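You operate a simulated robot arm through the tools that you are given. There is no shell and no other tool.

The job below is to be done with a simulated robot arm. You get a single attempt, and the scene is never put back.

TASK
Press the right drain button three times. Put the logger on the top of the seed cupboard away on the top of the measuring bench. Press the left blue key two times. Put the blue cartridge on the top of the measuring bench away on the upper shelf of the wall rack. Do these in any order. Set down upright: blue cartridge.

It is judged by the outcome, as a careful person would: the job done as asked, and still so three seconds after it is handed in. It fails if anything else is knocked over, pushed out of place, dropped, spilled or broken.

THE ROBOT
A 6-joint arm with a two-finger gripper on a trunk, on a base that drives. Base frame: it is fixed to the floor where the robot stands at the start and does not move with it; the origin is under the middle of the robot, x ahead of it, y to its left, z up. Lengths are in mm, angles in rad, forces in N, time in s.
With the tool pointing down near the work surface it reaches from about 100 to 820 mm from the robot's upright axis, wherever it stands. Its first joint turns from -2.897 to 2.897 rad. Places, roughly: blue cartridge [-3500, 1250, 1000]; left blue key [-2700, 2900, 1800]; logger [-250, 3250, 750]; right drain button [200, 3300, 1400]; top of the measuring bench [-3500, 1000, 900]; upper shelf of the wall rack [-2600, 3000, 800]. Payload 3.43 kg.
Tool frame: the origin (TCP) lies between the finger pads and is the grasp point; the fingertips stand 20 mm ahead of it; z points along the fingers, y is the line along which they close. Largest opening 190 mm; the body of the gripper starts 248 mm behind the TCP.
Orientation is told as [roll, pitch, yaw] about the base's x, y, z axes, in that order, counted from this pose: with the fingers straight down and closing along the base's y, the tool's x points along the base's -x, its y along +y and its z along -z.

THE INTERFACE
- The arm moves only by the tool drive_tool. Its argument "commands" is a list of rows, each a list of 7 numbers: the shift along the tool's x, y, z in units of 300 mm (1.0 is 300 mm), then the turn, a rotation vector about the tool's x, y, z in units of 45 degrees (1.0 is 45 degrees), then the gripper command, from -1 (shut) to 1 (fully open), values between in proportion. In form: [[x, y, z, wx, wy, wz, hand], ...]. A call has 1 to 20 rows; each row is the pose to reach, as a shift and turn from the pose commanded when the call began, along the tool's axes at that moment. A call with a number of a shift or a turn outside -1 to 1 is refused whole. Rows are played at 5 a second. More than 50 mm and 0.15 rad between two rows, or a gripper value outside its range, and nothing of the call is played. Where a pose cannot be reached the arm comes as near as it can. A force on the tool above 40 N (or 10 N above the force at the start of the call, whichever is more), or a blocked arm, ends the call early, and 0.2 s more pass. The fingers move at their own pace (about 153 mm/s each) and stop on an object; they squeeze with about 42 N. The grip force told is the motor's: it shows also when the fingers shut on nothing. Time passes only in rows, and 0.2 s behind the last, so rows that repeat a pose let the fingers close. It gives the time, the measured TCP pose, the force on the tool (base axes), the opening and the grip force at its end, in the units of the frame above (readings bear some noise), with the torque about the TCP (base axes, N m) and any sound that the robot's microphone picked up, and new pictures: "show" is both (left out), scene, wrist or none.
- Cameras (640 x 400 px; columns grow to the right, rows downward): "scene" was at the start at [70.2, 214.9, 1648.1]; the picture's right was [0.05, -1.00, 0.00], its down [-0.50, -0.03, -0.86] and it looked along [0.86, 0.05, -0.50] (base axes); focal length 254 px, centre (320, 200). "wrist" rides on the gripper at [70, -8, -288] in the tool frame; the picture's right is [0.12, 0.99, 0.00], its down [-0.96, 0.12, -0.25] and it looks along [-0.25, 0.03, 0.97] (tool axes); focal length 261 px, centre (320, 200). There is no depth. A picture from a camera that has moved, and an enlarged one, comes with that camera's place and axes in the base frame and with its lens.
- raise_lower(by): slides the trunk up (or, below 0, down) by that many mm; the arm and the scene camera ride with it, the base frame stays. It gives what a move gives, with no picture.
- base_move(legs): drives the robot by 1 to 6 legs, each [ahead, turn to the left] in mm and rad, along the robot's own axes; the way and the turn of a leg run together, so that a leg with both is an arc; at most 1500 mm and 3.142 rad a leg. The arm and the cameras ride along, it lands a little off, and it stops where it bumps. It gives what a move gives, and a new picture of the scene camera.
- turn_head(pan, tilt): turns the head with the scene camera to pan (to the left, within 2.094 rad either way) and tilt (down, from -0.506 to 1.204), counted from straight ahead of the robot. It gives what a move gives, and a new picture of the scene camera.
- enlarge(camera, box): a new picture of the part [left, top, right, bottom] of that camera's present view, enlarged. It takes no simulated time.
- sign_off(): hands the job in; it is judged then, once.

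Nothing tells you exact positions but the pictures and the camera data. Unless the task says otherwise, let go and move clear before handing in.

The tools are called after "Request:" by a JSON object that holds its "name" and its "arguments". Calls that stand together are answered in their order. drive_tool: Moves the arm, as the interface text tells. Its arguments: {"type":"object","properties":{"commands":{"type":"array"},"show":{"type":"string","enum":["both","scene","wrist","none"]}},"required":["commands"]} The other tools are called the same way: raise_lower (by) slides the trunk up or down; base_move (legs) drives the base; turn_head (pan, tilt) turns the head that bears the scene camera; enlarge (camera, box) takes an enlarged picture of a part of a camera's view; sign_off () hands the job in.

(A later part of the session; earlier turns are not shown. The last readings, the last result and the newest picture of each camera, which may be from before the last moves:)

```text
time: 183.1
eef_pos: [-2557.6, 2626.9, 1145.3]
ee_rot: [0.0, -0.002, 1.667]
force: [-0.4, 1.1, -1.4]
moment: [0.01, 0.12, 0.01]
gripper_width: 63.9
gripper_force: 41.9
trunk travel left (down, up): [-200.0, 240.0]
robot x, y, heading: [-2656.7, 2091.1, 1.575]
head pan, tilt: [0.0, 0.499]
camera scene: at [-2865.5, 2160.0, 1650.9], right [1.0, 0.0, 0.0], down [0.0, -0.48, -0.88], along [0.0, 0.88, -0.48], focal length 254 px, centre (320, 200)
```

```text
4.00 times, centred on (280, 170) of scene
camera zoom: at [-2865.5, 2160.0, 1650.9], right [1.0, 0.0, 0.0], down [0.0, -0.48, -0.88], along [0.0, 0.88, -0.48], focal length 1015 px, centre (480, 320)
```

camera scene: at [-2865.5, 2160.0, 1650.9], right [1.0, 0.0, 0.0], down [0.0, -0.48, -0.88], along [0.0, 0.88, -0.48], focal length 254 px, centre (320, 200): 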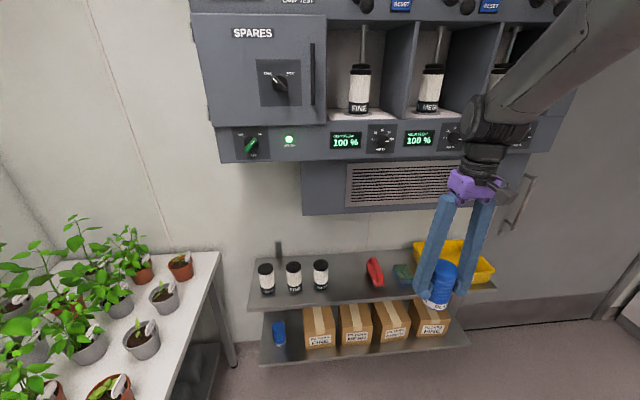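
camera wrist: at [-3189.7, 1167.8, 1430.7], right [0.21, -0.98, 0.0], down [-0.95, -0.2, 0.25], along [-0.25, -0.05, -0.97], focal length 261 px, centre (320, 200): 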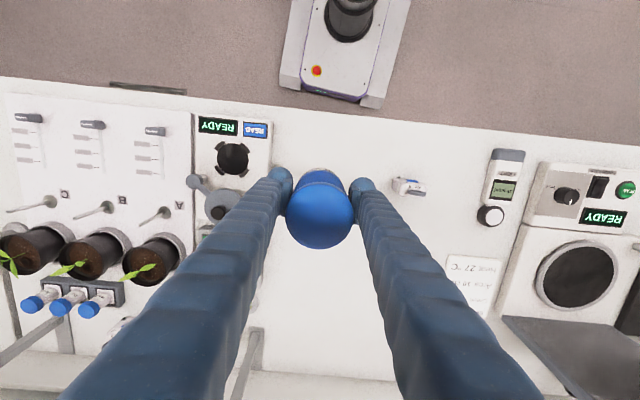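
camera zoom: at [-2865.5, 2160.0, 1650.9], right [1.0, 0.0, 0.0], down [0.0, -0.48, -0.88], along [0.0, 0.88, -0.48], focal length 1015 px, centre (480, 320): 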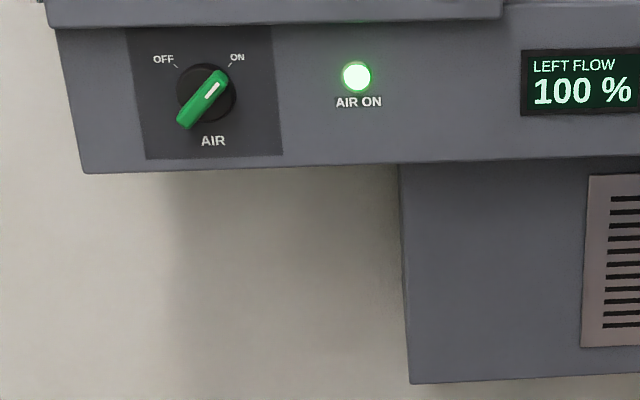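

The overhead unit reaches nearly over the shelf's front edge, so a straight-down placement would be tight for the forearm. A safer way is to regrasp the cartridge with the tool tilted 45°: I'll go back to the measuring bench, set it down upright in the free area, and re-grip it at a tilt.

Request:
{"name": "base_move", "arguments": {"legs": [[-900, 0], [0, 0.7]]}}

Request:
{"name": "base_move", "arguments": {"legs": [[0, 0.7]]}}

```text
time: 192.4
eef_pos: [-2928.6, 1648.4, 1145.5]
ee_rot: [0.0, -0.001, 2.377]
force: [-0.5, 0.0, -1.6]
moment: [-0.03, -0.02, -0.01]
gripper_width: 63.8
gripper_force: 42.2
trunk travel left (down, up): [-200.0, 240.0]
robot x, y, heading: [-2621.6, 1202.8, 2.281]
head pan, tilt: [0.0, 0.499]
camera scene: at [-2831.4, 1121.2, 1650.7], right [0.76, 0.65, 0.0], down [0.31, -0.36, -0.88], along [-0.57, 0.67, -0.48], focal length 254 px, centre (320, 200)
```

scene: 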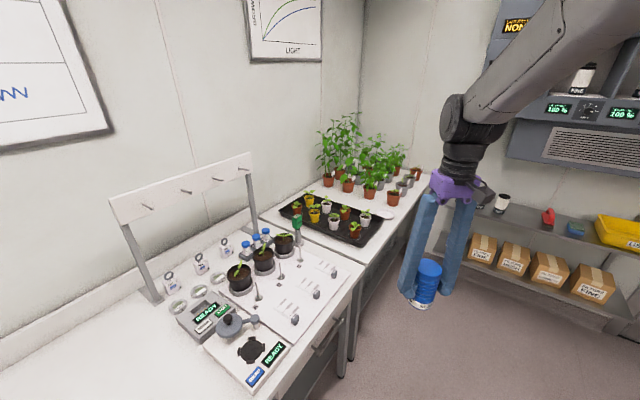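

```text
time: 195.5
eef_pos: [-3145.3, 1357.8, 1146.2]
ee_rot: [0.0, -0.002, 3.059]
force: [0.2, 0.3, -0.9]
moment: [-0.03, 0.02, -0.01]
gripper_width: 63.8
gripper_force: 42.0
trunk travel left (down, up): [-200.0, 240.0]
robot x, y, heading: [-2618.7, 1240.0, 2.958]
head pan, tilt: [0.0, 0.499]
camera scene: at [-2731.6, 1046.5, 1650.7], right [0.18, 0.98, 0.0], down [0.47, -0.09, -0.88], along [-0.86, 0.16, -0.48], focal length 254 px, centre (320, 200)
```

scene: 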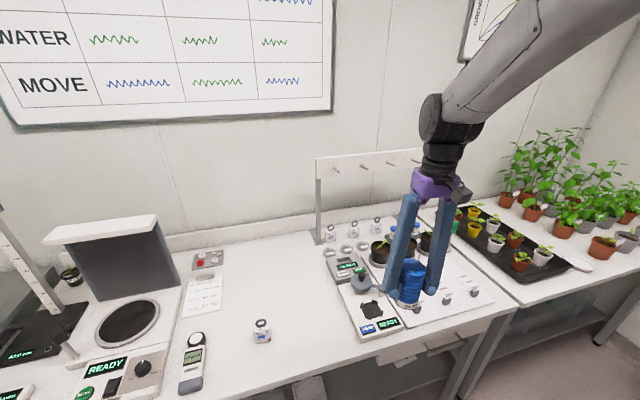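

I'll turn a bit more left to face the bench squarely, then set the cartridge down at about (-3350, 1110), between the logger and the scale.

Request:
{"name": "base_move", "arguments": {"legs": [[0, 0.25]]}}

Request:
{"name": "turn_head", "arguments": {"pan": 0.0, "tilt": 0.65}}

Request:
{"name": "drive_tool", "arguments": {"commands": [[0, 0, 0, 0, 0, 0, -1]], "show": "wrist"}}

```text
time: 197.1
eef_pos: [-3159.0, 1223.1, 1144.6]
ee_rot: [0.001, 0.0, -2.971]
force: [-0.9, 0.7, -0.8]
moment: [-0.01, -0.08, 0.01]
gripper_width: 63.6
gripper_force: 42.0
trunk travel left (down, up): [-200.0, 240.0]
robot x, y, heading: [-2621.5, 1255.6, -3.075]
head pan, tilt: [0.0, 0.499]
camera scene: at [-2681.6, 1039.1, 1650.7], right [-0.07, 1.0, 0.0], down [0.48, 0.03, -0.88], along [-0.88, -0.06, -0.48], focal length 254 px, centre (320, 200)
```

scene: 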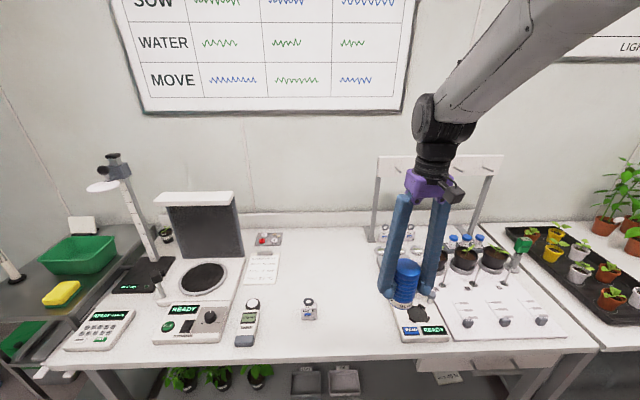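

```text
time: 197.8
eef_pos: [-3159.0, 1224.3, 1146.4]
ee_rot: [0.0, -0.002, -2.972]
force: [0.0, -0.1, -0.9]
moment: [0.04, -0.02, -0.02]
gripper_width: 63.4
gripper_force: 42.3
trunk travel left (down, up): [-200.0, 240.0]
robot x, y, heading: [-2620.6, 1254.0, -3.069]
head pan, tilt: [0.0, 0.649]
camera scene: at [-2676.8, 1039.1, 1637.4], right [-0.07, 1.0, 0.0], down [0.6, 0.04, -0.8], along [-0.79, -0.06, -0.6], focal length 254 px, centre (320, 200)
```

scene: 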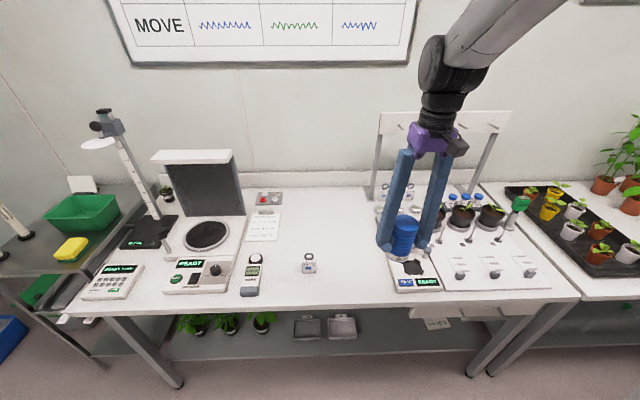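

```text
time: 198.2
eef_pos: [-3158.2, 1222.5, 1147.3]
ee_rot: [0.0, -0.002, -2.972]
force: [0.3, -0.1, -1.3]
moment: [0.05, 0.01, -0.01]
gripper_width: 63.6
gripper_force: 41.9
trunk travel left (down, up): [-200.0, 240.0]
robot x, y, heading: [-2625.2, 1257.4, -3.07]
head pan, tilt: [0.0, 0.649]
camera wrist: at [-3090.5, 1244.8, 1432.9], right [0.28, -0.96, 0.0], down [-0.93, -0.28, 0.25], along [-0.24, -0.07, -0.97], focal length 261 px, centre (320, 200)
```

wrist: 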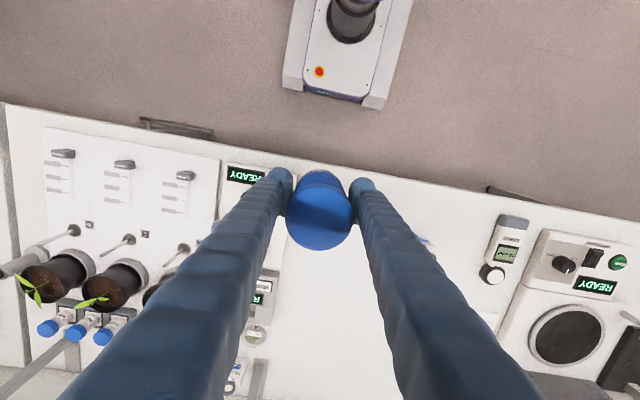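

I'll move over the free spot at (-3350, 1110), adjusting yaw so the later tilt is in comfortable reach, and descend to just above the surface.

Request:
{"name": "drive_tool", "arguments": {"commands": [[-0.116, 0.044, 0, 0, 0, 0.034, -1], [-0.231, 0.088, 0, 0, 0, 0.068, -1], [-0.347, 0.132, 0, 0, 0, 0.102, -1], [-0.463, 0.175, 0, 0, 0, 0.137, -1], [-0.578, 0.219, 0, 0, 0, 0.171, -1], [-0.694, 0.263, 0, 0, 0, 0.205, -1], [-0.694, 0.263, 0.14, 0, 0, 0.205, -1], [-0.694, 0.263, 0.28, 0, 0, 0.205, -1], [-0.694, 0.263, 0.42, 0, 0, 0.205, -1], [-0.694, 0.263, 0.54, 0, 0, 0.205, -1], [-0.694, 0.263, 0.62, 0, 0, 0.205, -1], [-0.694, 0.263, 0.67, 0, 0, 0.205, -1]], "show": "both"}}

Request:
{"name": "enlarge", "arguments": {"camera": "scene", "box": [280, 190, 408, 270]}}

```text
time: 200.8
eef_pos: [-3352.3, 1110.4, 943.1]
ee_rot: [0.0, 0.0, -3.133]
force: [0.4, 1.3, -1.3]
moment: [-0.01, -0.05, 0.0]
gripper_width: 63.7
gripper_force: 41.9
trunk travel left (down, up): [-200.0, 240.0]
robot x, y, heading: [-2621.4, 1252.8, -3.076]
head pan, tilt: [0.0, 0.649]
camera scene: at [-2677.6, 1039.0, 1637.3], right [-0.07, 1.0, 0.0], down [0.6, 0.04, -0.8], along [-0.79, -0.06, -0.61], focal length 254 px, centre (320, 200)
camera wrist: at [-3281.4, 1120.6, 1230.4], right [0.13, -0.99, 0.0], down [-0.96, -0.12, 0.25], along [-0.25, -0.03, -0.97], focal length 261 px, centre (320, 200)
```

scene: 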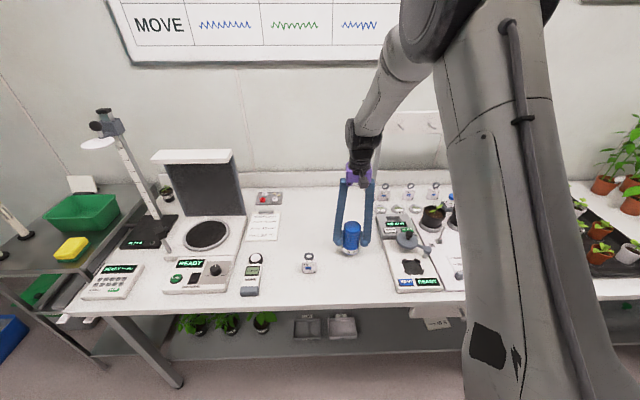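
wrist: 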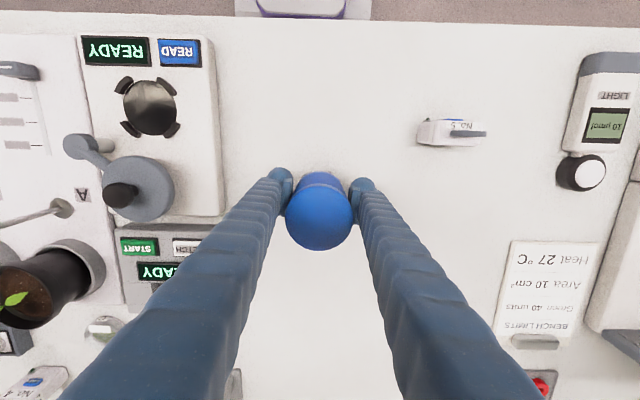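

```text
5.00 times, centred on (344, 230) of scene
camera zoom: at [-2677.6, 1039.0, 1637.3], right [-0.07, 1.0, 0.0], down [0.6, 0.04, -0.8], along [-0.79, -0.06, -0.61], focal length 1269 px, centre (200, 50)
```

zoom: 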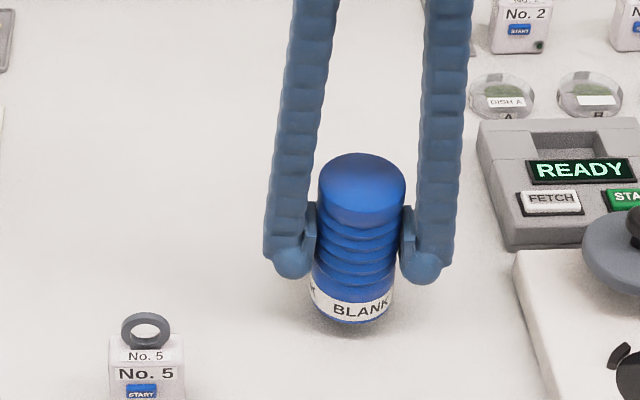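

About 20 mm to go. Lowering slowly with force checks.

Request:
{"name": "drive_tool", "arguments": {"commands": [[0, 0, 0.02, 0, 0, 0, -1], [0, 0, 0.035, 0, 0, 0, -1], [0, 0, 0.045, 0, 0, 0, -1]], "show": "none"}}

Request:
{"name": "drive_tool", "arguments": {"commands": [[0, 0, 0.006, 0, 0, 0, -1], [0, 0, 0.008, 0, 0, 0, -1]], "show": "none"}}

```text
time: 201.6
eef_pos: [-3350.9, 1108.6, 931.4]
ee_rot: [0.001, -0.001, -3.132]
force: [-0.9, -0.4, -2.1]
moment: [0.0, -0.02, 0.0]
gripper_width: 64.0
gripper_force: 42.4
trunk travel left (down, up): [-200.0, 240.0]
robot x, y, heading: [-2620.2, 1257.3, -3.072]
head pan, tilt: [0.0, 0.649]
```

```text
time: 202.2
eef_pos: [-3352.7, 1109.7, 929.5]
ee_rot: [0.0, -0.002, -3.131]
force: [0.6, 0.5, -1.3]
moment: [-0.03, -0.01, 0.01]
gripper_width: 63.6
gripper_force: 42.2
trunk travel left (down, up): [-200.0, 240.0]
robot x, y, heading: [-2620.0, 1251.1, -3.071]
head pan, tilt: [0.0, 0.649]
```

Request:
{"name": "drive_tool", "arguments": {"commands": [[0, 0, 0.005, 0, 0, 0, -1], [0, 0, 0.008, 0, 0, 0, -1]], "show": "none"}}

Request:
{"name": "drive_tool", "arguments": {"commands": [[0, 0, 0.004, 0, 0, 0, -1], [0, 0, 0.006, 0, 0, 0, -1]], "show": "none"}}

```text
time: 202.8
eef_pos: [-3352.0, 1110.2, 926.0]
ee_rot: [0.001, 0.0, -3.133]
force: [-0.2, -1.1, -0.7]
moment: [0.04, 0.05, -0.04]
gripper_width: 63.8
gripper_force: 42.0
trunk travel left (down, up): [-200.0, 240.0]
robot x, y, heading: [-2621.7, 1256.4, -3.072]
head pan, tilt: [0.0, 0.649]
```

```text
time: 203.4
eef_pos: [-3350.6, 1111.5, 924.9]
ee_rot: [-0.001, 0.0, -3.134]
force: [0.0, -0.8, -2.0]
moment: [0.01, 0.03, 0.02]
gripper_width: 63.6
gripper_force: 41.4
trunk travel left (down, up): [-200.0, 240.0]
robot x, y, heading: [-2622.7, 1252.5, -3.068]
head pan, tilt: [0.0, 0.649]
```

Request:
{"name": "drive_tool", "arguments": {"commands": [[0, 0, 0.004, 0, 0, 0, -1], [0, 0, 0.006, 0, 0, 0, -1]], "show": "none"}}

Request:
{"name": "drive_tool", "arguments": {"commands": [[0, 0, 0.003, 0, 0, 0, -1], [0, 0, 0.005, 0, 0, 0, -1]], "show": "none"}}

```text
time: 204.0
eef_pos: [-3351.1, 1110.4, 924.9]
ee_rot: [0.0, 0.0, -3.133]
force: [-0.3, -0.2, -0.7]
moment: [0.01, -0.03, -0.03]
gripper_width: 63.5
gripper_force: 42.1
trunk travel left (down, up): [-200.0, 240.0]
robot x, y, heading: [-2622.0, 1249.6, -3.071]
head pan, tilt: [0.0, 0.649]
```

```text
time: 204.6
eef_pos: [-3351.5, 1111.2, 923.3]
ee_rot: [0.001, -0.001, -3.134]
force: [-0.9, 5.0, 11.1]
moment: [0.31, -0.09, 0.04]
gripper_width: 63.6
gripper_force: 42.2
trunk travel left (down, up): [-200.0, 240.0]
robot x, y, heading: [-2624.9, 1258.4, -3.068]
head pan, tilt: [0.0, 0.649]
```

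Touching with 11 N at TCP z≈923. Opening the fingers.

Request:
{"name": "drive_tool", "arguments": {"commands": [[0, 0, -0.001, 0, 0, 0, -0.3], [0, 0, -0.001, 0, 0, 0, -0.15], [0, 0, -0.001, 0, 0, 0, 0], [0, 0, -0.001, 0, 0, 0, 0.26], [0, 0, -0.001, 0, 0, 0, 0.26]], "show": "wrist"}}

Request:
{"name": "enlarge", "arguments": {"camera": "scene", "box": [280, 190, 408, 270]}}

```text
time: 205.8
eef_pos: [-3351.7, 1109.7, 921.0]
ee_rot: [0.001, -0.002, -3.133]
force: [0.0, 0.2, -0.1]
moment: [0.01, -0.04, 0.02]
gripper_width: 119.6
gripper_force: 0.0
trunk travel left (down, up): [-200.0, 240.0]
robot x, y, heading: [-2624.2, 1252.8, -3.07]
head pan, tilt: [0.0, 0.649]
camera wrist: at [-3280.2, 1120.7, 1208.1], right [0.13, -0.99, 0.0], down [-0.96, -0.12, 0.25], along [-0.25, -0.03, -0.97], focal length 261 px, centre (320, 200)
```

wrist: 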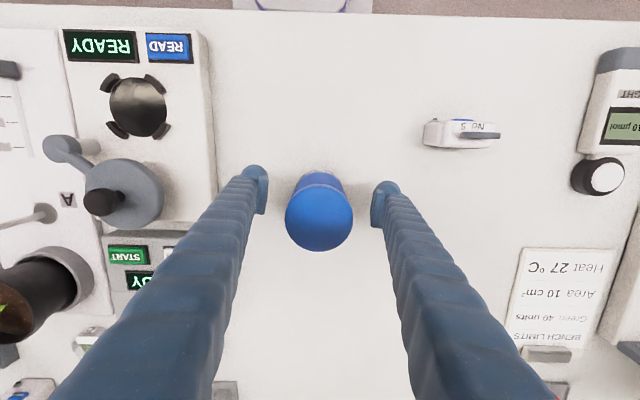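

```text
5.00 times, centred on (344, 230) of scene
camera zoom: at [-2677.3, 1039.1, 1637.3], right [-0.07, 1.0, 0.0], down [0.6, 0.04, -0.8], along [-0.79, -0.06, -0.61], focal length 1269 px, centre (200, 50)
```

zoom: 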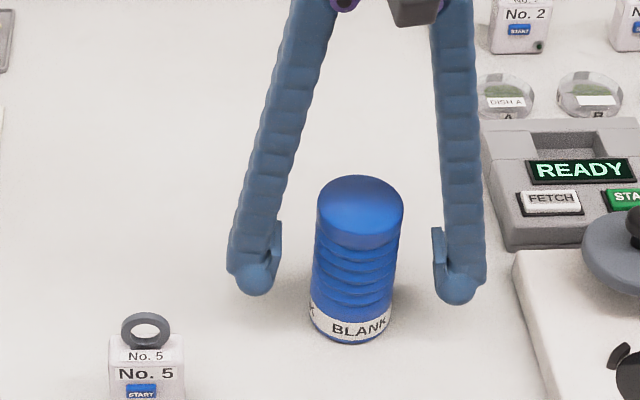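

The cartridge stands upright on its own. With the fingers open on both sides I'll tilt the tool in place about the line between the pads, in small stages, checking that the pose stays exact.

Request:
{"name": "drive_tool", "arguments": {"commands": [[0, 0, -0.005, 0, -0.11, 0, 0.26], [0, 0, -0.01, 0, -0.22, 0, 0.26], [0, 0, -0.01, 0, -0.33, 0, 0.26]], "show": "none"}}

```text
time: 206.6
eef_pos: [-3350.1, 1109.3, 926.0]
ee_rot: [-0.001, -0.261, -3.133]
force: [0.1, 0.3, 0.0]
moment: [-0.01, 0.01, -0.01]
gripper_width: 119.6
gripper_force: 0.1
trunk travel left (down, up): [-200.0, 240.0]
robot x, y, heading: [-2619.4, 1252.5, -3.072]
head pan, tilt: [0.0, 0.649]
```

Request:
{"name": "drive_tool", "arguments": {"commands": [[0, 0, 0, 0, -0.11, 0, 0.26], [0, 0, 0, 0, -0.22, 0, 0.26], [0, 0, 0, 0, -0.33, 0, 0.26]], "show": "scene"}}

```text
time: 207.4
eef_pos: [-3338.3, 1135.5, 918.4]
ee_rot: [-0.026, -0.399, 3.051]
force: [-1.4, 0.4, -0.1]
moment: [-0.02, -0.39, 0.1]
gripper_width: 119.7
gripper_force: 0.1
out of reach, approached as far as the arm can: row 2, 3
trunk travel left (down, up): [-200.0, 240.0]
robot x, y, heading: [-2623.4, 1253.8, -3.072]
head pan, tilt: [0.0, 0.649]
camera scene: at [-2677.2, 1039.1, 1637.3], right [-0.07, 1.0, 0.0], down [0.6, 0.04, -0.8], along [-0.79, -0.06, -0.61], focal length 254 px, centre (320, 200)
```

scene: 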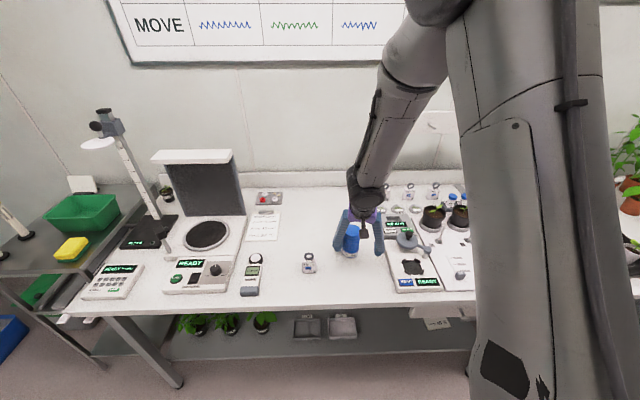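

The tilt went out of reach and the TCP slid ~26 mm sideways. Let me check the cartridge before reversing.

Request:
{"name": "enlarge", "arguments": {"camera": "scene", "box": [296, 190, 408, 260]}}

Request:
{"name": "enlarge", "arguments": {"camera": "wrist", "box": [160, 60, 480, 260]}}

```text
5.71 times, centred on (352, 225) of scene
camera zoom: at [-2677.2, 1039.1, 1637.3], right [-0.07, 1.0, 0.0], down [0.6, 0.04, -0.8], along [-0.79, -0.06, -0.61], focal length 1450 px, centre (137, 57)
```

zoom: 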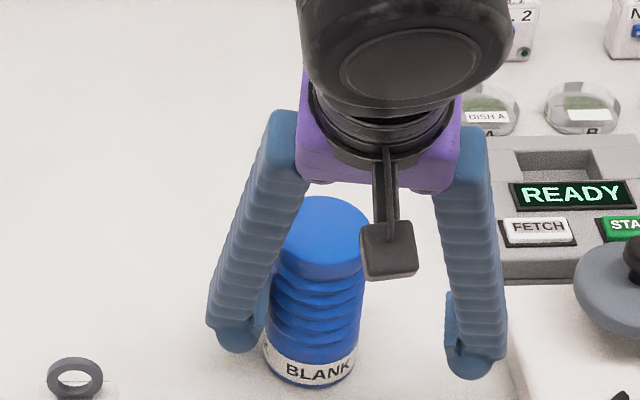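

```text
2.00 times, centred on (320, 160) of wrist
camera zoom: at [-3162.8, 1122.9, 1155.5], right [0.01, -1.0, -0.07], down [-0.8, -0.05, 0.6], along [-0.6, 0.05, -0.8], focal length 521 px, centre (320, 280)
```

zoom: 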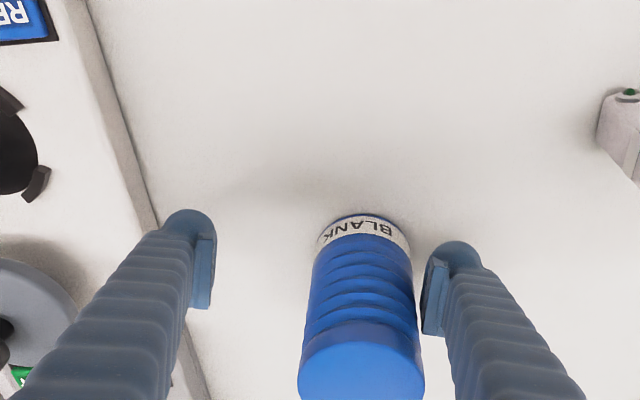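

The cartridge still stands upright, just clear of the left finger. I'll re-centre and withdraw along the tool axis, then find a reachable tilted pose in free air first.

Request:
{"name": "drive_tool", "arguments": {"commands": [[-0.02, 0.045, 0, 0, 0, 0, 0.26], [-0.035, 0.08, 0, 0, 0, 0, 0.26], [-0.035, 0.085, -0.1, 0, 0, 0, 0.26], [-0.035, 0.085, -0.22, 0, 0, 0, 0.26], [-0.035, 0.085, -0.36, 0, 0, 0, 0.26], [-0.035, 0.085, -0.5, 0, 0, 0, 0.26], [-0.035, 0.085, -0.62, 0, 0, 0, 0.26]], "show": "both"}}

```text
time: 209.0
eef_pos: [-3269.1, 1087.1, 1091.6]
ee_rot: [-0.001, -0.52, -3.131]
force: [1.0, -0.3, -0.6]
moment: [-0.01, 0.06, 0.0]
gripper_width: 119.7
gripper_force: 0.0
out of reach, approached as far as the arm can: row 1
trunk travel left (down, up): [-200.0, 240.0]
robot x, y, heading: [-2622.7, 1251.0, -3.072]
head pan, tilt: [0.0, 0.649]
camera scene: at [-2675.6, 1039.5, 1637.5], right [-0.07, 1.0, 0.0], down [0.6, 0.04, -0.8], along [-0.79, -0.06, -0.6], focal length 254 px, centre (320, 200)
camera wrist: at [-3065.1, 1099.5, 1304.7], right [0.11, -0.99, -0.06], down [-0.71, -0.12, 0.69], along [-0.69, -0.04, -0.72], focal length 261 px, centre (320, 200)
```

scene: 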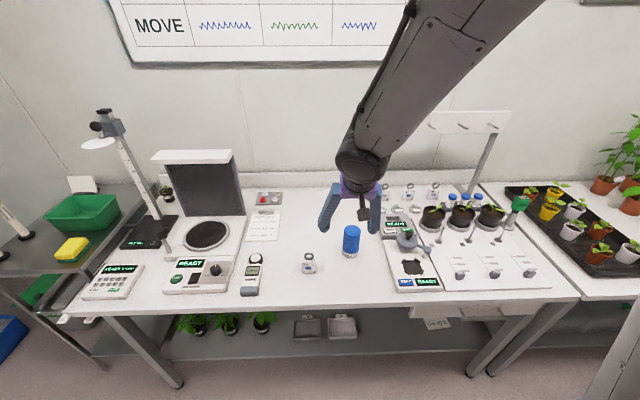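
wrist: 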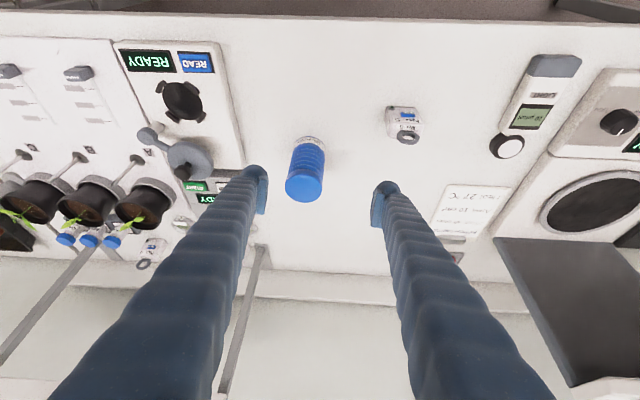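

The cartridge remains upright and untouched. I'll back the robot off 450 mm to test, in free air, a tilted low pose with the trunk lowered.

Request:
{"name": "base_move", "arguments": {"legs": [[-450, 0]]}}

Request:
{"name": "raise_lower", "arguments": {"by": -200}}

```text
time: 212.6
eef_pos: [-2811.1, 1121.8, 1089.7]
ee_rot: [-0.001, -0.52, -3.143]
force: [-0.2, -0.2, -0.1]
moment: [0.02, 0.03, -0.02]
gripper_width: 119.5
gripper_force: 0.2
trunk travel left (down, up): [-200.0, 240.0]
robot x, y, heading: [-2166.3, 1283.4, -3.083]
head pan, tilt: [0.0, 0.649]
camera scene: at [-2218.1, 1070.1, 1637.4], right [-0.06, 1.0, 0.0], down [0.6, 0.04, -0.8], along [-0.79, -0.05, -0.6], focal length 254 px, centre (320, 200)
```

scene: 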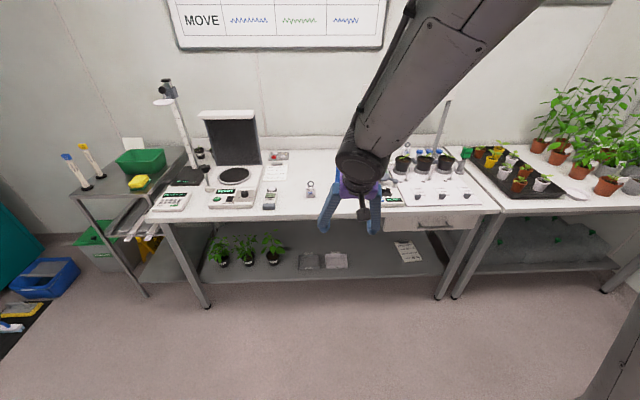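

```text
time: 214.8
eef_pos: [-2812.3, 1123.0, 890.6]
ee_rot: [0.0, -0.519, -3.142]
force: [-0.6, -0.6, 0.6]
moment: [0.0, 0.01, 0.01]
gripper_width: 119.9
gripper_force: 0.2
trunk travel left (down, up): [0.0, 440.0]
robot x, y, heading: [-2164.0, 1286.0, -3.081]
head pan, tilt: [0.0, 0.649]
```

Now test: extend forward 80 mm, lower 25 mm and tilt to 45°.

Request:
{"name": "drive_tool", "arguments": {"commands": [[-0.063, 0, 0.068, 0, -0.113, 0, 0.26], [-0.127, 0, 0.137, 0, -0.225, 0, 0.26], [-0.19, 0, 0.205, 0, -0.338, 0, 0.26], [-0.19, 0, 0.205, 0, -0.338, 0, 0.26]], "show": "scene"}}

```text
time: 215.8
eef_pos: [-2891.2, 1127.5, 865.5]
ee_rot: [0.005, -0.785, 3.127]
force: [-0.1, -1.7, 0.7]
moment: [0.23, -0.06, -0.16]
gripper_width: 119.4
gripper_force: 0.0
trunk travel left (down, up): [0.0, 440.0]
robot x, y, heading: [-2161.9, 1281.6, -3.081]
head pan, tilt: [0.0, 0.649]
camera scene: at [-2218.9, 1069.8, 1437.3], right [-0.06, 1.0, 0.0], down [0.6, 0.04, -0.8], along [-0.79, -0.05, -0.61], focal length 254 px, centre (320, 200)
```

scene: 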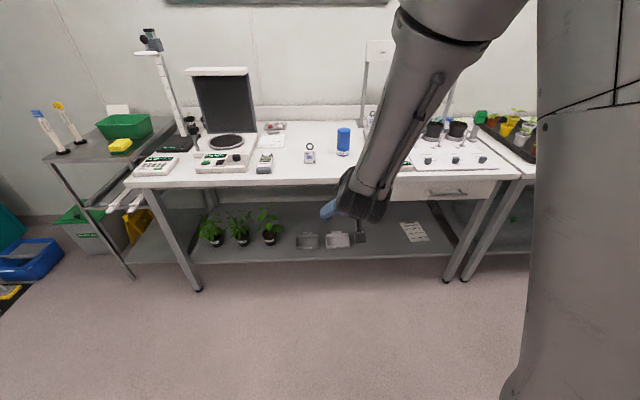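

The 45° pose works at forward ≈737, left ≈110 with the trunk down. I'll raise the trunk 60 mm (to suit the bench height) and drive forward most of the way, finishing the approach with the arm.

Request:
{"name": "raise_lower", "arguments": {"by": 65}}

Request:
{"name": "base_move", "arguments": {"legs": [[270, 0]]}}

Request:
{"name": "drive_tool", "arguments": {"commands": [[0, 0, 0, 0, 0, 0, 0.3]], "show": "both"}}

```text
time: 216.8
eef_pos: [-2891.7, 1125.5, 930.1]
ee_rot: [0.001, -0.785, -3.142]
force: [0.2, -0.5, -0.5]
moment: [0.01, 0.03, -0.02]
gripper_width: 119.9
gripper_force: 0.1
trunk travel left (down, up): [-65.0, 375.0]
robot x, y, heading: [-2162.9, 1283.6, -3.077]
head pan, tilt: [0.0, 0.649]
```

```text
time: 219.3
eef_pos: [-3169.3, 1107.0, 930.3]
ee_rot: [0.001, -0.785, -3.139]
force: [0.2, -0.7, 0.4]
moment: [0.0, -0.01, 0.03]
gripper_width: 119.4
gripper_force: 0.1
trunk travel left (down, up): [-65.0, 375.0]
robot x, y, heading: [-2440.0, 1264.7, -3.078]
head pan, tilt: [0.0, 0.649]
camera scene: at [-2496.7, 1052.6, 1502.3], right [-0.06, 1.0, 0.0], down [0.6, 0.04, -0.8], along [-0.79, -0.05, -0.61], focal length 254 px, centre (320, 200)
```

scene: 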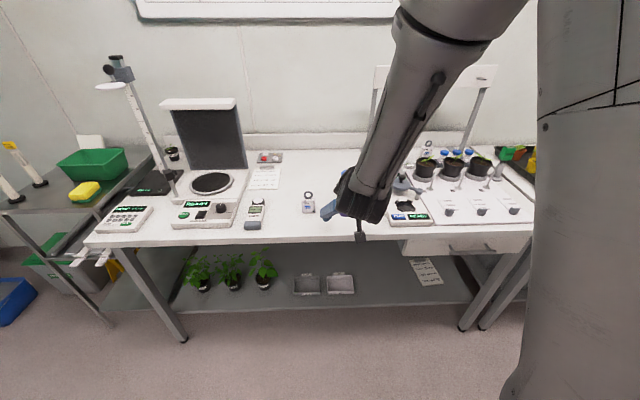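

```text
time: 219.7
eef_pos: [-3168.6, 1107.1, 931.2]
ee_rot: [0.0, -0.785, -3.141]
force: [-0.6, -0.2, -1.0]
moment: [-0.02, -0.02, 0.0]
gripper_width: 123.7
gripper_force: 0.1
trunk travel left (down, up): [-65.0, 375.0]
robot x, y, heading: [-2440.4, 1267.5, -3.08]
head pan, tilt: [0.0, 0.649]
camera scene: at [-2496.4, 1052.6, 1502.4], right [-0.06, 1.0, 0.0], down [0.6, 0.04, -0.8], along [-0.79, -0.05, -0.6], focal length 254 px, centre (320, 200)
camera wrist: at [-2916.2, 1118.0, 1083.5], right [0.09, -0.99, -0.08], down [-0.51, -0.12, 0.86], along [-0.86, -0.03, -0.51], focal length 261 px, centre (320, 200)
```

scene: 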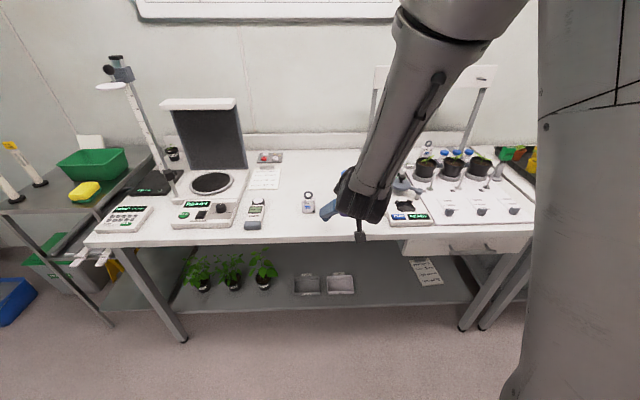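
wrist: 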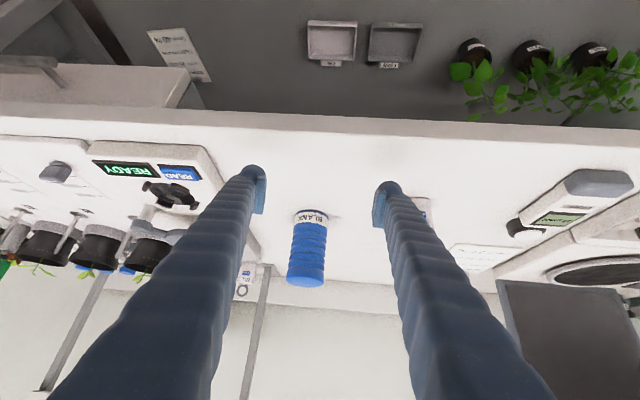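

The cartridge is at about (-3351, 1113), nearly dead ahead. I'll extend 100 mm first and verify the pose is exact.

Request:
{"name": "drive_tool", "arguments": {"commands": [[-0.085, -0.01, 0.085, 0, 0, 0, 0.3], [-0.16, -0.02, 0.165, 0, 0, 0, 0.3], [-0.232, -0.02, 0.24, 0, 0, 0, 0.3], [-0.232, -0.02, 0.24, 0, 0, 0, 0.3]], "show": "wrist"}}

```text
time: 220.7
eef_pos: [-3270.1, 1113.0, 930.3]
ee_rot: [0.0, -0.785, -3.139]
force: [-0.6, -0.1, -0.2]
moment: [0.0, -0.04, 0.02]
gripper_width: 123.5
gripper_force: 0.0
trunk travel left (down, up): [-65.0, 375.0]
robot x, y, heading: [-2438.1, 1267.2, -3.075]
head pan, tilt: [0.0, 0.649]
camera wrist: at [-3017.7, 1123.9, 1083.2], right [0.09, -0.99, -0.08], down [-0.51, -0.12, 0.85], along [-0.86, -0.03, -0.51], focal length 261 px, centre (320, 200)
```

wrist: 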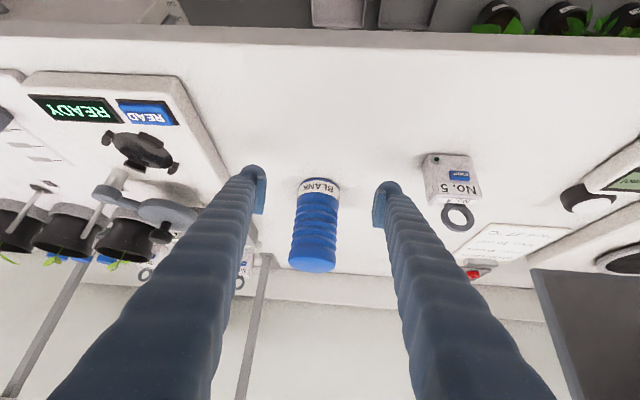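

Exact. Advancing the last ~84 mm so the cartridge lies between the pads.

Request:
{"name": "drive_tool", "arguments": {"commands": [[-0.065, -0.003, 0.065, 0, 0, 0, 0.3], [-0.13, -0.003, 0.132, 0, 0, 0, 0.3], [-0.195, -0.003, 0.2, 0, 0, 0, 0.3], [-0.195, -0.003, 0.2, 0, 0, 0, 0.3]], "show": "both"}}

Request:
{"name": "enlarge", "arguments": {"camera": "wrist", "box": [220, 110, 420, 235]}}

```text
time: 221.7
eef_pos: [-3353.6, 1114.0, 927.9]
ee_rot: [0.002, -0.786, -3.139]
force: [-0.2, 0.4, 0.2]
moment: [0.01, -0.01, -0.01]
gripper_width: 123.4
gripper_force: 0.2
trunk travel left (down, up): [-65.0, 375.0]
robot x, y, heading: [-2444.1, 1263.8, -3.081]
head pan, tilt: [0.0, 0.649]
camera scene: at [-2497.3, 1052.6, 1502.3], right [-0.06, 1.0, 0.0], down [0.6, 0.04, -0.8], along [-0.79, -0.05, -0.61], focal length 254 px, centre (320, 200)
camera wrist: at [-3100.7, 1125.2, 1080.2], right [0.09, -0.99, -0.08], down [-0.51, -0.12, 0.85], along [-0.86, -0.03, -0.51], focal length 261 px, centre (320, 200)
```

scene: 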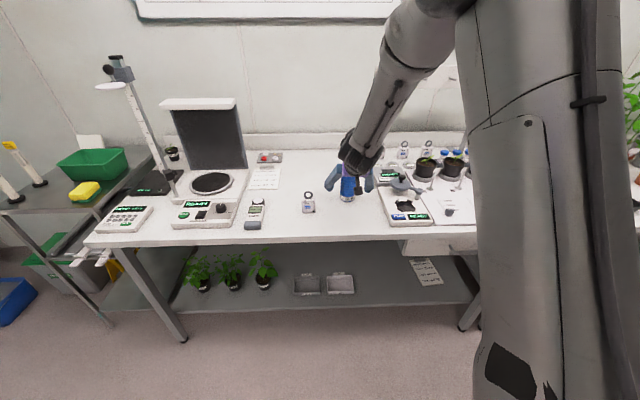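
wrist: 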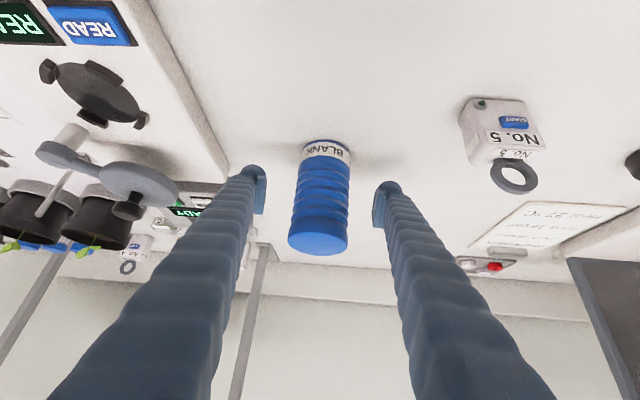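

```text
3.20 times, centred on (320, 172) of wrist
camera zoom: at [-3100.7, 1125.2, 1080.2], right [0.09, -0.99, -0.08], down [-0.51, -0.12, 0.85], along [-0.86, -0.03, -0.51], focal length 834 px, centre (320, 288)
```

zoom: 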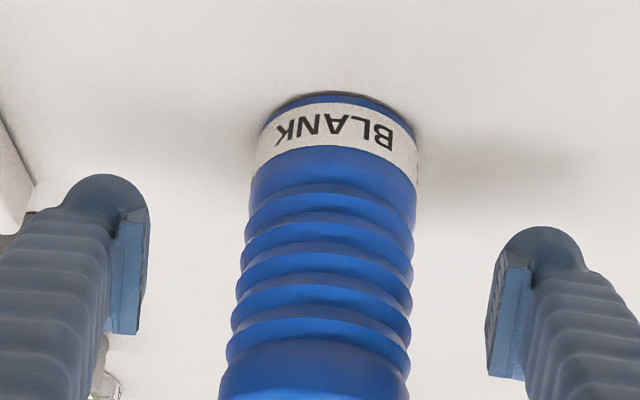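

The cartridge is centred between the pads. Closing gently.

Request:
{"name": "drive_tool", "arguments": {"commands": [[0, 0, 0, 0, 0, 0, 0.1], [0, 0, 0, 0, 0, 0, -0.05], [0, 0, 0, 0, 0, 0, -0.15], [0, 0, 0, 0, 0, 0, -0.22], [0, 0, 0, 0, 0, 0, -0.28], [0, 0, 0, 0, 0, 0, -0.34], [0, 0, 0, 0, 0, 0, -0.45], [0, 0, 0, 0, 0, 0, -1], [0, 0, 0, 0, 0, 0, -1], [0, 0, 0, 0, 0, 0, -1]], "show": "wrist"}}

Request:
{"name": "enlarge", "arguments": {"camera": "scene", "box": [290, 150, 402, 220]}}

```text
time: 223.9
eef_pos: [-3353.6, 1114.2, 927.0]
ee_rot: [-0.002, -0.786, -3.138]
force: [-0.2, 0.1, 0.1]
moment: [0.0, 0.01, 0.04]
gripper_width: 62.4
gripper_force: 42.6
trunk travel left (down, up): [-65.0, 375.0]
robot x, y, heading: [-2441.5, 1267.7, -3.078]
head pan, tilt: [0.0, 0.649]
camera wrist: at [-3100.1, 1125.1, 1080.5], right [0.09, -0.99, -0.08], down [-0.51, -0.12, 0.85], along [-0.86, -0.03, -0.51], focal length 261 px, centre (320, 200)
```

wrist: 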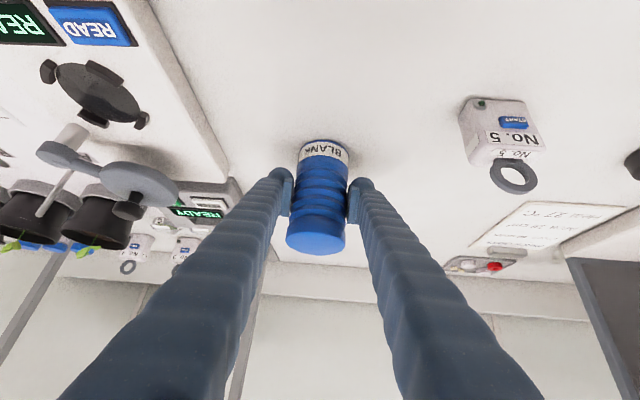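

```text
5.71 times, centred on (346, 185) of scene
camera zoom: at [-2496.8, 1052.6, 1502.3], right [-0.06, 1.0, 0.0], down [0.6, 0.04, -0.8], along [-0.79, -0.05, -0.61], focal length 1450 px, centre (171, 286)
```

zoom: 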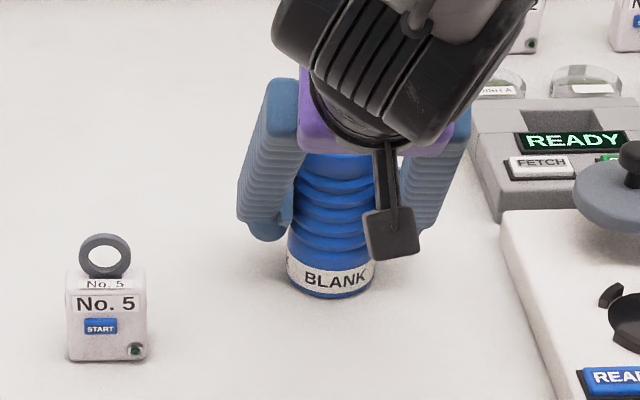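

Gripped at 62 mm with the cartridge upright. I'll lift by raising the trunk 120 mm, then check.

Request:
{"name": "raise_lower", "arguments": {"by": 120}}

Request:
{"name": "drive_tool", "arguments": {"commands": [[0, 0, 0, 0, 0, 0, -1]], "show": "both"}}

```text
time: 225.4
eef_pos: [-3353.3, 1113.2, 1046.3]
ee_rot: [0.003, -0.783, -3.138]
force: [-0.5, -0.6, -1.7]
moment: [0.01, -0.01, 0.0]
gripper_width: 62.5
gripper_force: 41.7
trunk travel left (down, up): [-185.0, 255.0]
robot x, y, heading: [-2443.4, 1264.8, -3.077]
head pan, tilt: [0.0, 0.649]
```

```text
time: 225.8
eef_pos: [-3353.7, 1114.5, 1047.1]
ee_rot: [0.0, -0.785, -3.14]
force: [-0.4, -0.4, -1.9]
moment: [0.01, 0.0, 0.01]
gripper_width: 62.3
gripper_force: 41.4
trunk travel left (down, up): [-185.0, 255.0]
robot x, y, heading: [-2441.7, 1269.3, -3.08]
head pan, tilt: [0.0, 0.649]
camera scene: at [-2497.2, 1052.6, 1622.3], right [-0.06, 1.0, 0.0], down [0.6, 0.04, -0.8], along [-0.79, -0.05, -0.61], focal length 254 px, centre (320, 200)
camera wrist: at [-3100.3, 1125.1, 1200.3], right [0.09, -0.99, -0.08], down [-0.51, -0.12, 0.85], along [-0.86, -0.03, -0.51], focal length 261 px, centre (320, 200)
```

scene: 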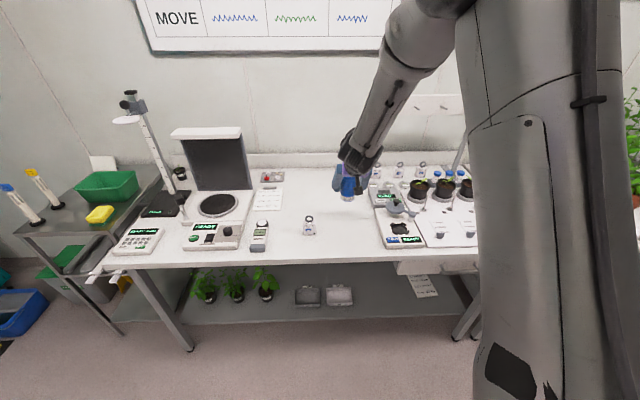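
wrist: 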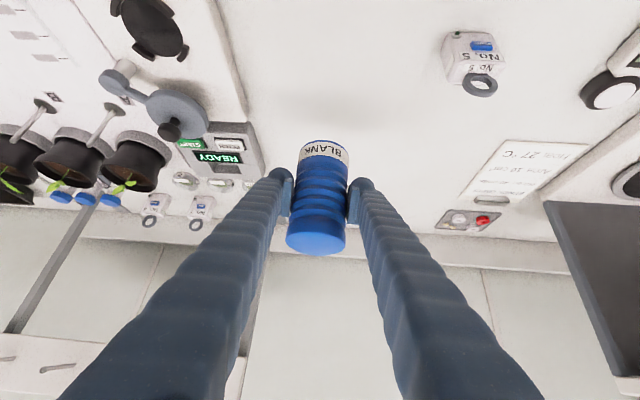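

Lifted and level. I'll draw the arm in by 165 mm, back off and turn right toward the rack again.

Request:
{"name": "drive_tool", "arguments": {"commands": [[0.1, 0, -0.1, 0, 0, 0, -1], [0.2, 0, -0.2, 0, 0, 0, -1], [0.3, 0, -0.3, 0, 0, 0, -1], [0.39, 0, -0.39, 0, 0, 0, -1]], "show": "none"}}

Request:
{"name": "base_move", "arguments": {"legs": [[-350, 0], [0, -0.7]]}}

Request:
{"name": "base_move", "arguments": {"legs": [[0, -0.7]]}}

```text
time: 226.8
eef_pos: [-3188.3, 1115.1, 1048.6]
ee_rot: [0.0, -0.786, -3.14]
force: [1.5, 0.0, -1.8]
moment: [0.01, 0.02, 0.02]
gripper_width: 61.9
gripper_force: 41.4
trunk travel left (down, up): [-185.0, 255.0]
robot x, y, heading: [-2442.3, 1264.3, -3.078]
head pan, tilt: [0.0, 0.649]
```

```text
time: 232.2
eef_pos: [-2787.4, 1612.5, 1047.4]
ee_rot: [-0.003, -0.784, 2.51]
force: [0.3, -1.3, -2.2]
moment: [0.27, -0.1, -0.26]
gripper_width: 61.9
gripper_force: 42.2
trunk travel left (down, up): [-185.0, 255.0]
robot x, y, heading: [-2115.8, 1256.6, 2.556]
head pan, tilt: [0.0, 0.649]
stopped in leg 2: the robot was blocked; the commanded pose is now the measured one
camera scene: at [-2291.3, 1117.0, 1621.9], right [0.55, 0.84, 0.0], down [0.51, -0.33, -0.8], along [-0.66, 0.44, -0.6], focal length 254 px, centre (320, 200)
```

scene: 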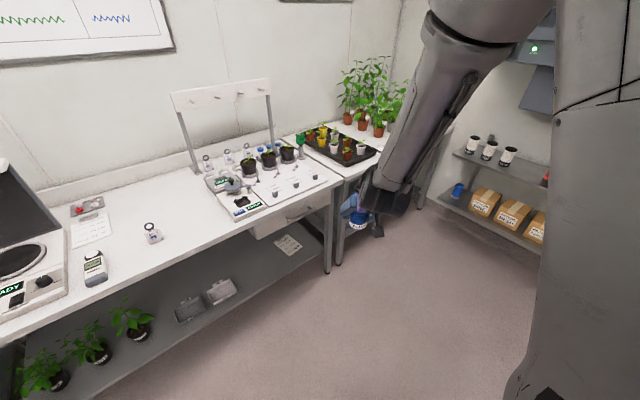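

```text
time: 234.9
eef_pos: [-2452.6, 1942.9, 1049.4]
ee_rot: [-0.001, -0.784, 1.878]
force: [0.1, -0.2, -0.6]
moment: [0.05, -0.11, -0.13]
gripper_width: 61.7
gripper_force: 42.2
trunk travel left (down, up): [-185.0, 255.0]
robot x, y, heading: [-2152.6, 1248.0, 1.928]
head pan, tilt: [0.0, 0.649]
stopped in leg 1: the robot was blocked; the commanded pose is now the measured one
camera scene: at [-2376.1, 1237.5, 1622.2], right [0.94, 0.35, 0.0], down [0.21, -0.57, -0.8], along [-0.28, 0.75, -0.61], focal length 254 px, centre (320, 200)
```

scene: 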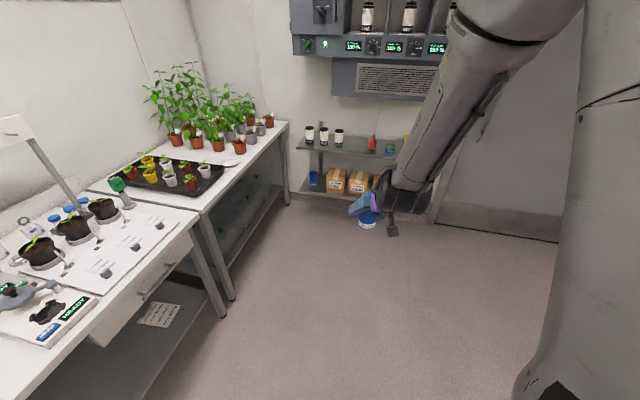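

The turns end slightly early but the cartridge is held level. Next, drive to about (-2490, 2080) and turn to face the rack, keeping the cartridge bottom at ≈985, above all shelf items.

Request:
{"name": "base_move", "arguments": {"legs": [[0, 0.03], [840, 0], [0, -0.2]]}}

Request:
{"name": "turn_head", "arguments": {"pan": 0.15, "tilt": 0.6}}

Request:
{"name": "drive_tool", "arguments": {"commands": [[0, 0, 0, 0, 0, 0, -1]], "show": "wrist"}}

```text
time: 242.5
eef_pos: [-2632.9, 2785.1, 1049.5]
ee_rot: [-0.006, -0.782, 1.69]
force: [0.3, -0.2, -1.7]
moment: [-0.03, -0.03, -0.04]
gripper_width: 61.7
gripper_force: 41.8
trunk travel left (down, up): [-185.0, 255.0]
robot x, y, heading: [-2481.2, 2045.3, 1.736]
head pan, tilt: [0.0, 0.649]
camera scene: at [-2698.4, 2076.6, 1622.3], right [0.99, 0.16, 0.0], down [0.1, -0.6, -0.8], along [-0.13, 0.79, -0.61], focal length 254 px, centre (320, 200)
```

scene: 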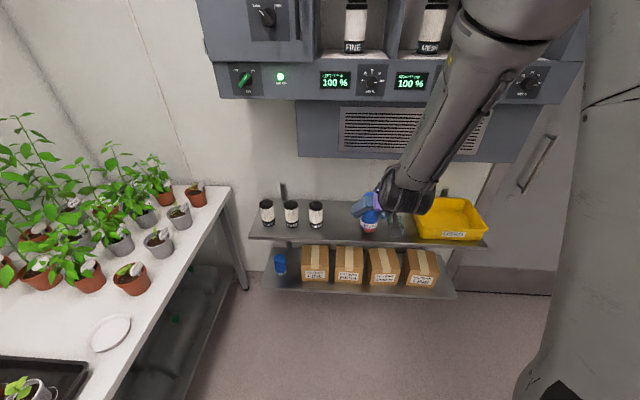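

```text
time: 243.2
eef_pos: [-2631.8, 2784.9, 1048.7]
ee_rot: [-0.005, -0.784, 1.689]
force: [0.0, 0.3, -1.4]
moment: [-0.03, 0.03, 0.01]
gripper_width: 62.0
gripper_force: 42.1
trunk travel left (down, up): [-185.0, 255.0]
robot x, y, heading: [-2475.6, 2041.7, 1.741]
head pan, tilt: [0.15, 0.6]
camera scene: at [-2711.1, 2074.6, 1626.6], right [0.95, 0.31, 0.0], down [0.17, -0.54, -0.82], along [-0.26, 0.78, -0.57], focal length 254 px, centre (320, 200)
```

scene: 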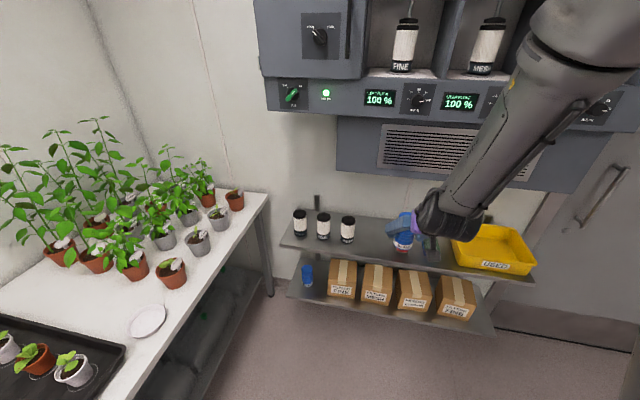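

```text
time: 243.6
eef_pos: [-2634.4, 2786.7, 1049.7]
ee_rot: [-0.005, -0.784, 1.688]
force: [-0.7, -0.5, -1.7]
moment: [-0.01, -0.03, 0.0]
gripper_width: 61.8
gripper_force: 42.2
trunk travel left (down, up): [-185.0, 255.0]
robot x, y, heading: [-2481.7, 2043.6, 1.736]
head pan, tilt: [0.15, 0.6]
camera wrist: at [-2596.4, 2536.5, 1202.5], right [-0.98, -0.2, -0.09], down [-0.18, 0.49, 0.85], along [-0.13, 0.85, -0.51], focal length 261 px, centre (320, 200)
```

wrist: 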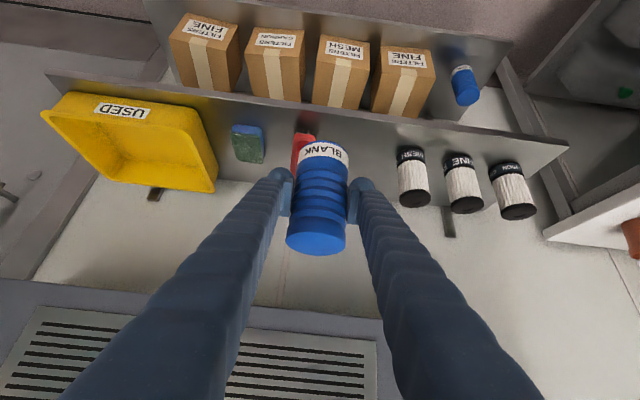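

Let me enlarge both views to measure the gap between MESH and the red scraper precisely.

Request:
{"name": "enlarge", "arguments": {"camera": "scene", "box": [270, 180, 446, 290]}}

Request:
{"name": "enlarge", "arguments": {"camera": "wrist", "box": [220, 70, 460, 220]}}

```text
3.64 times, centred on (358, 235) of scene
camera zoom: at [-2711.2, 2074.4, 1626.6], right [0.95, 0.31, 0.0], down [0.17, -0.54, -0.82], along [-0.26, 0.78, -0.57], focal length 923 px, centre (182, 73)
```

zoom: 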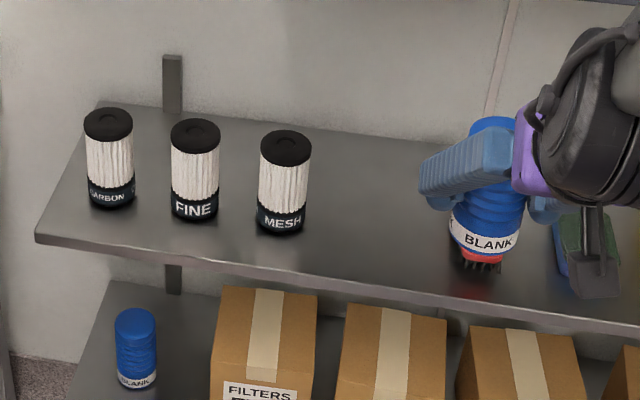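

```text
2.67 times, centred on (340, 145) of wrist
camera zoom: at [-2596.4, 2536.5, 1202.5], right [-0.98, -0.2, -0.09], down [-0.18, 0.49, 0.85], along [-0.13, 0.85, -0.51], focal length 695 px, centre (267, 347)
```

zoom: 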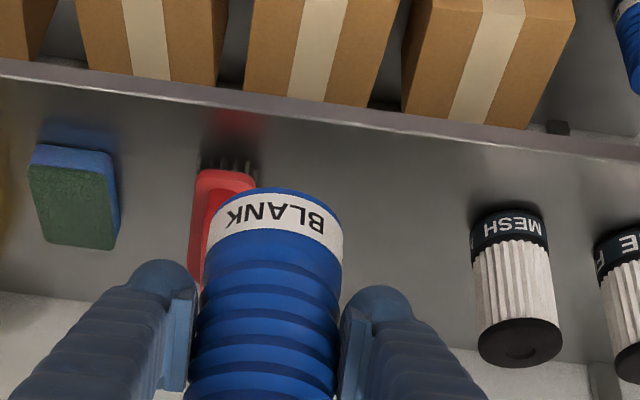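

Measured: shelf z≈790, front edge y≈2872 near the gap, MESH's right side x≈-2824, brush's left side x≈-2640. Target for the cartridge centre: about (-2733, 2945). I'll roll forward 80 mm so the arm works mid-range.

Request:
{"name": "base_move", "arguments": {"legs": [[80, 0]]}}

```text
time: 244.8
eef_pos: [-2645.7, 2862.0, 1048.5]
ee_rot: [-0.005, -0.782, 1.688]
force: [-0.5, 0.3, -1.4]
moment: [-0.02, 0.01, 0.03]
gripper_width: 61.6
gripper_force: 41.8
trunk travel left (down, up): [-185.0, 255.0]
robot x, y, heading: [-2489.9, 2121.7, 1.737]
head pan, tilt: [0.15, 0.6]
camera scene: at [-2724.2, 2151.9, 1626.5], right [0.95, 0.31, 0.0], down [0.17, -0.54, -0.82], along [-0.26, 0.78, -0.57], focal length 254 px, centre (320, 200)
```

scene: 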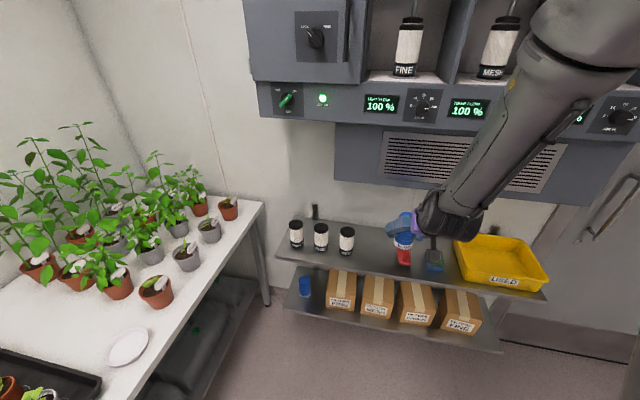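

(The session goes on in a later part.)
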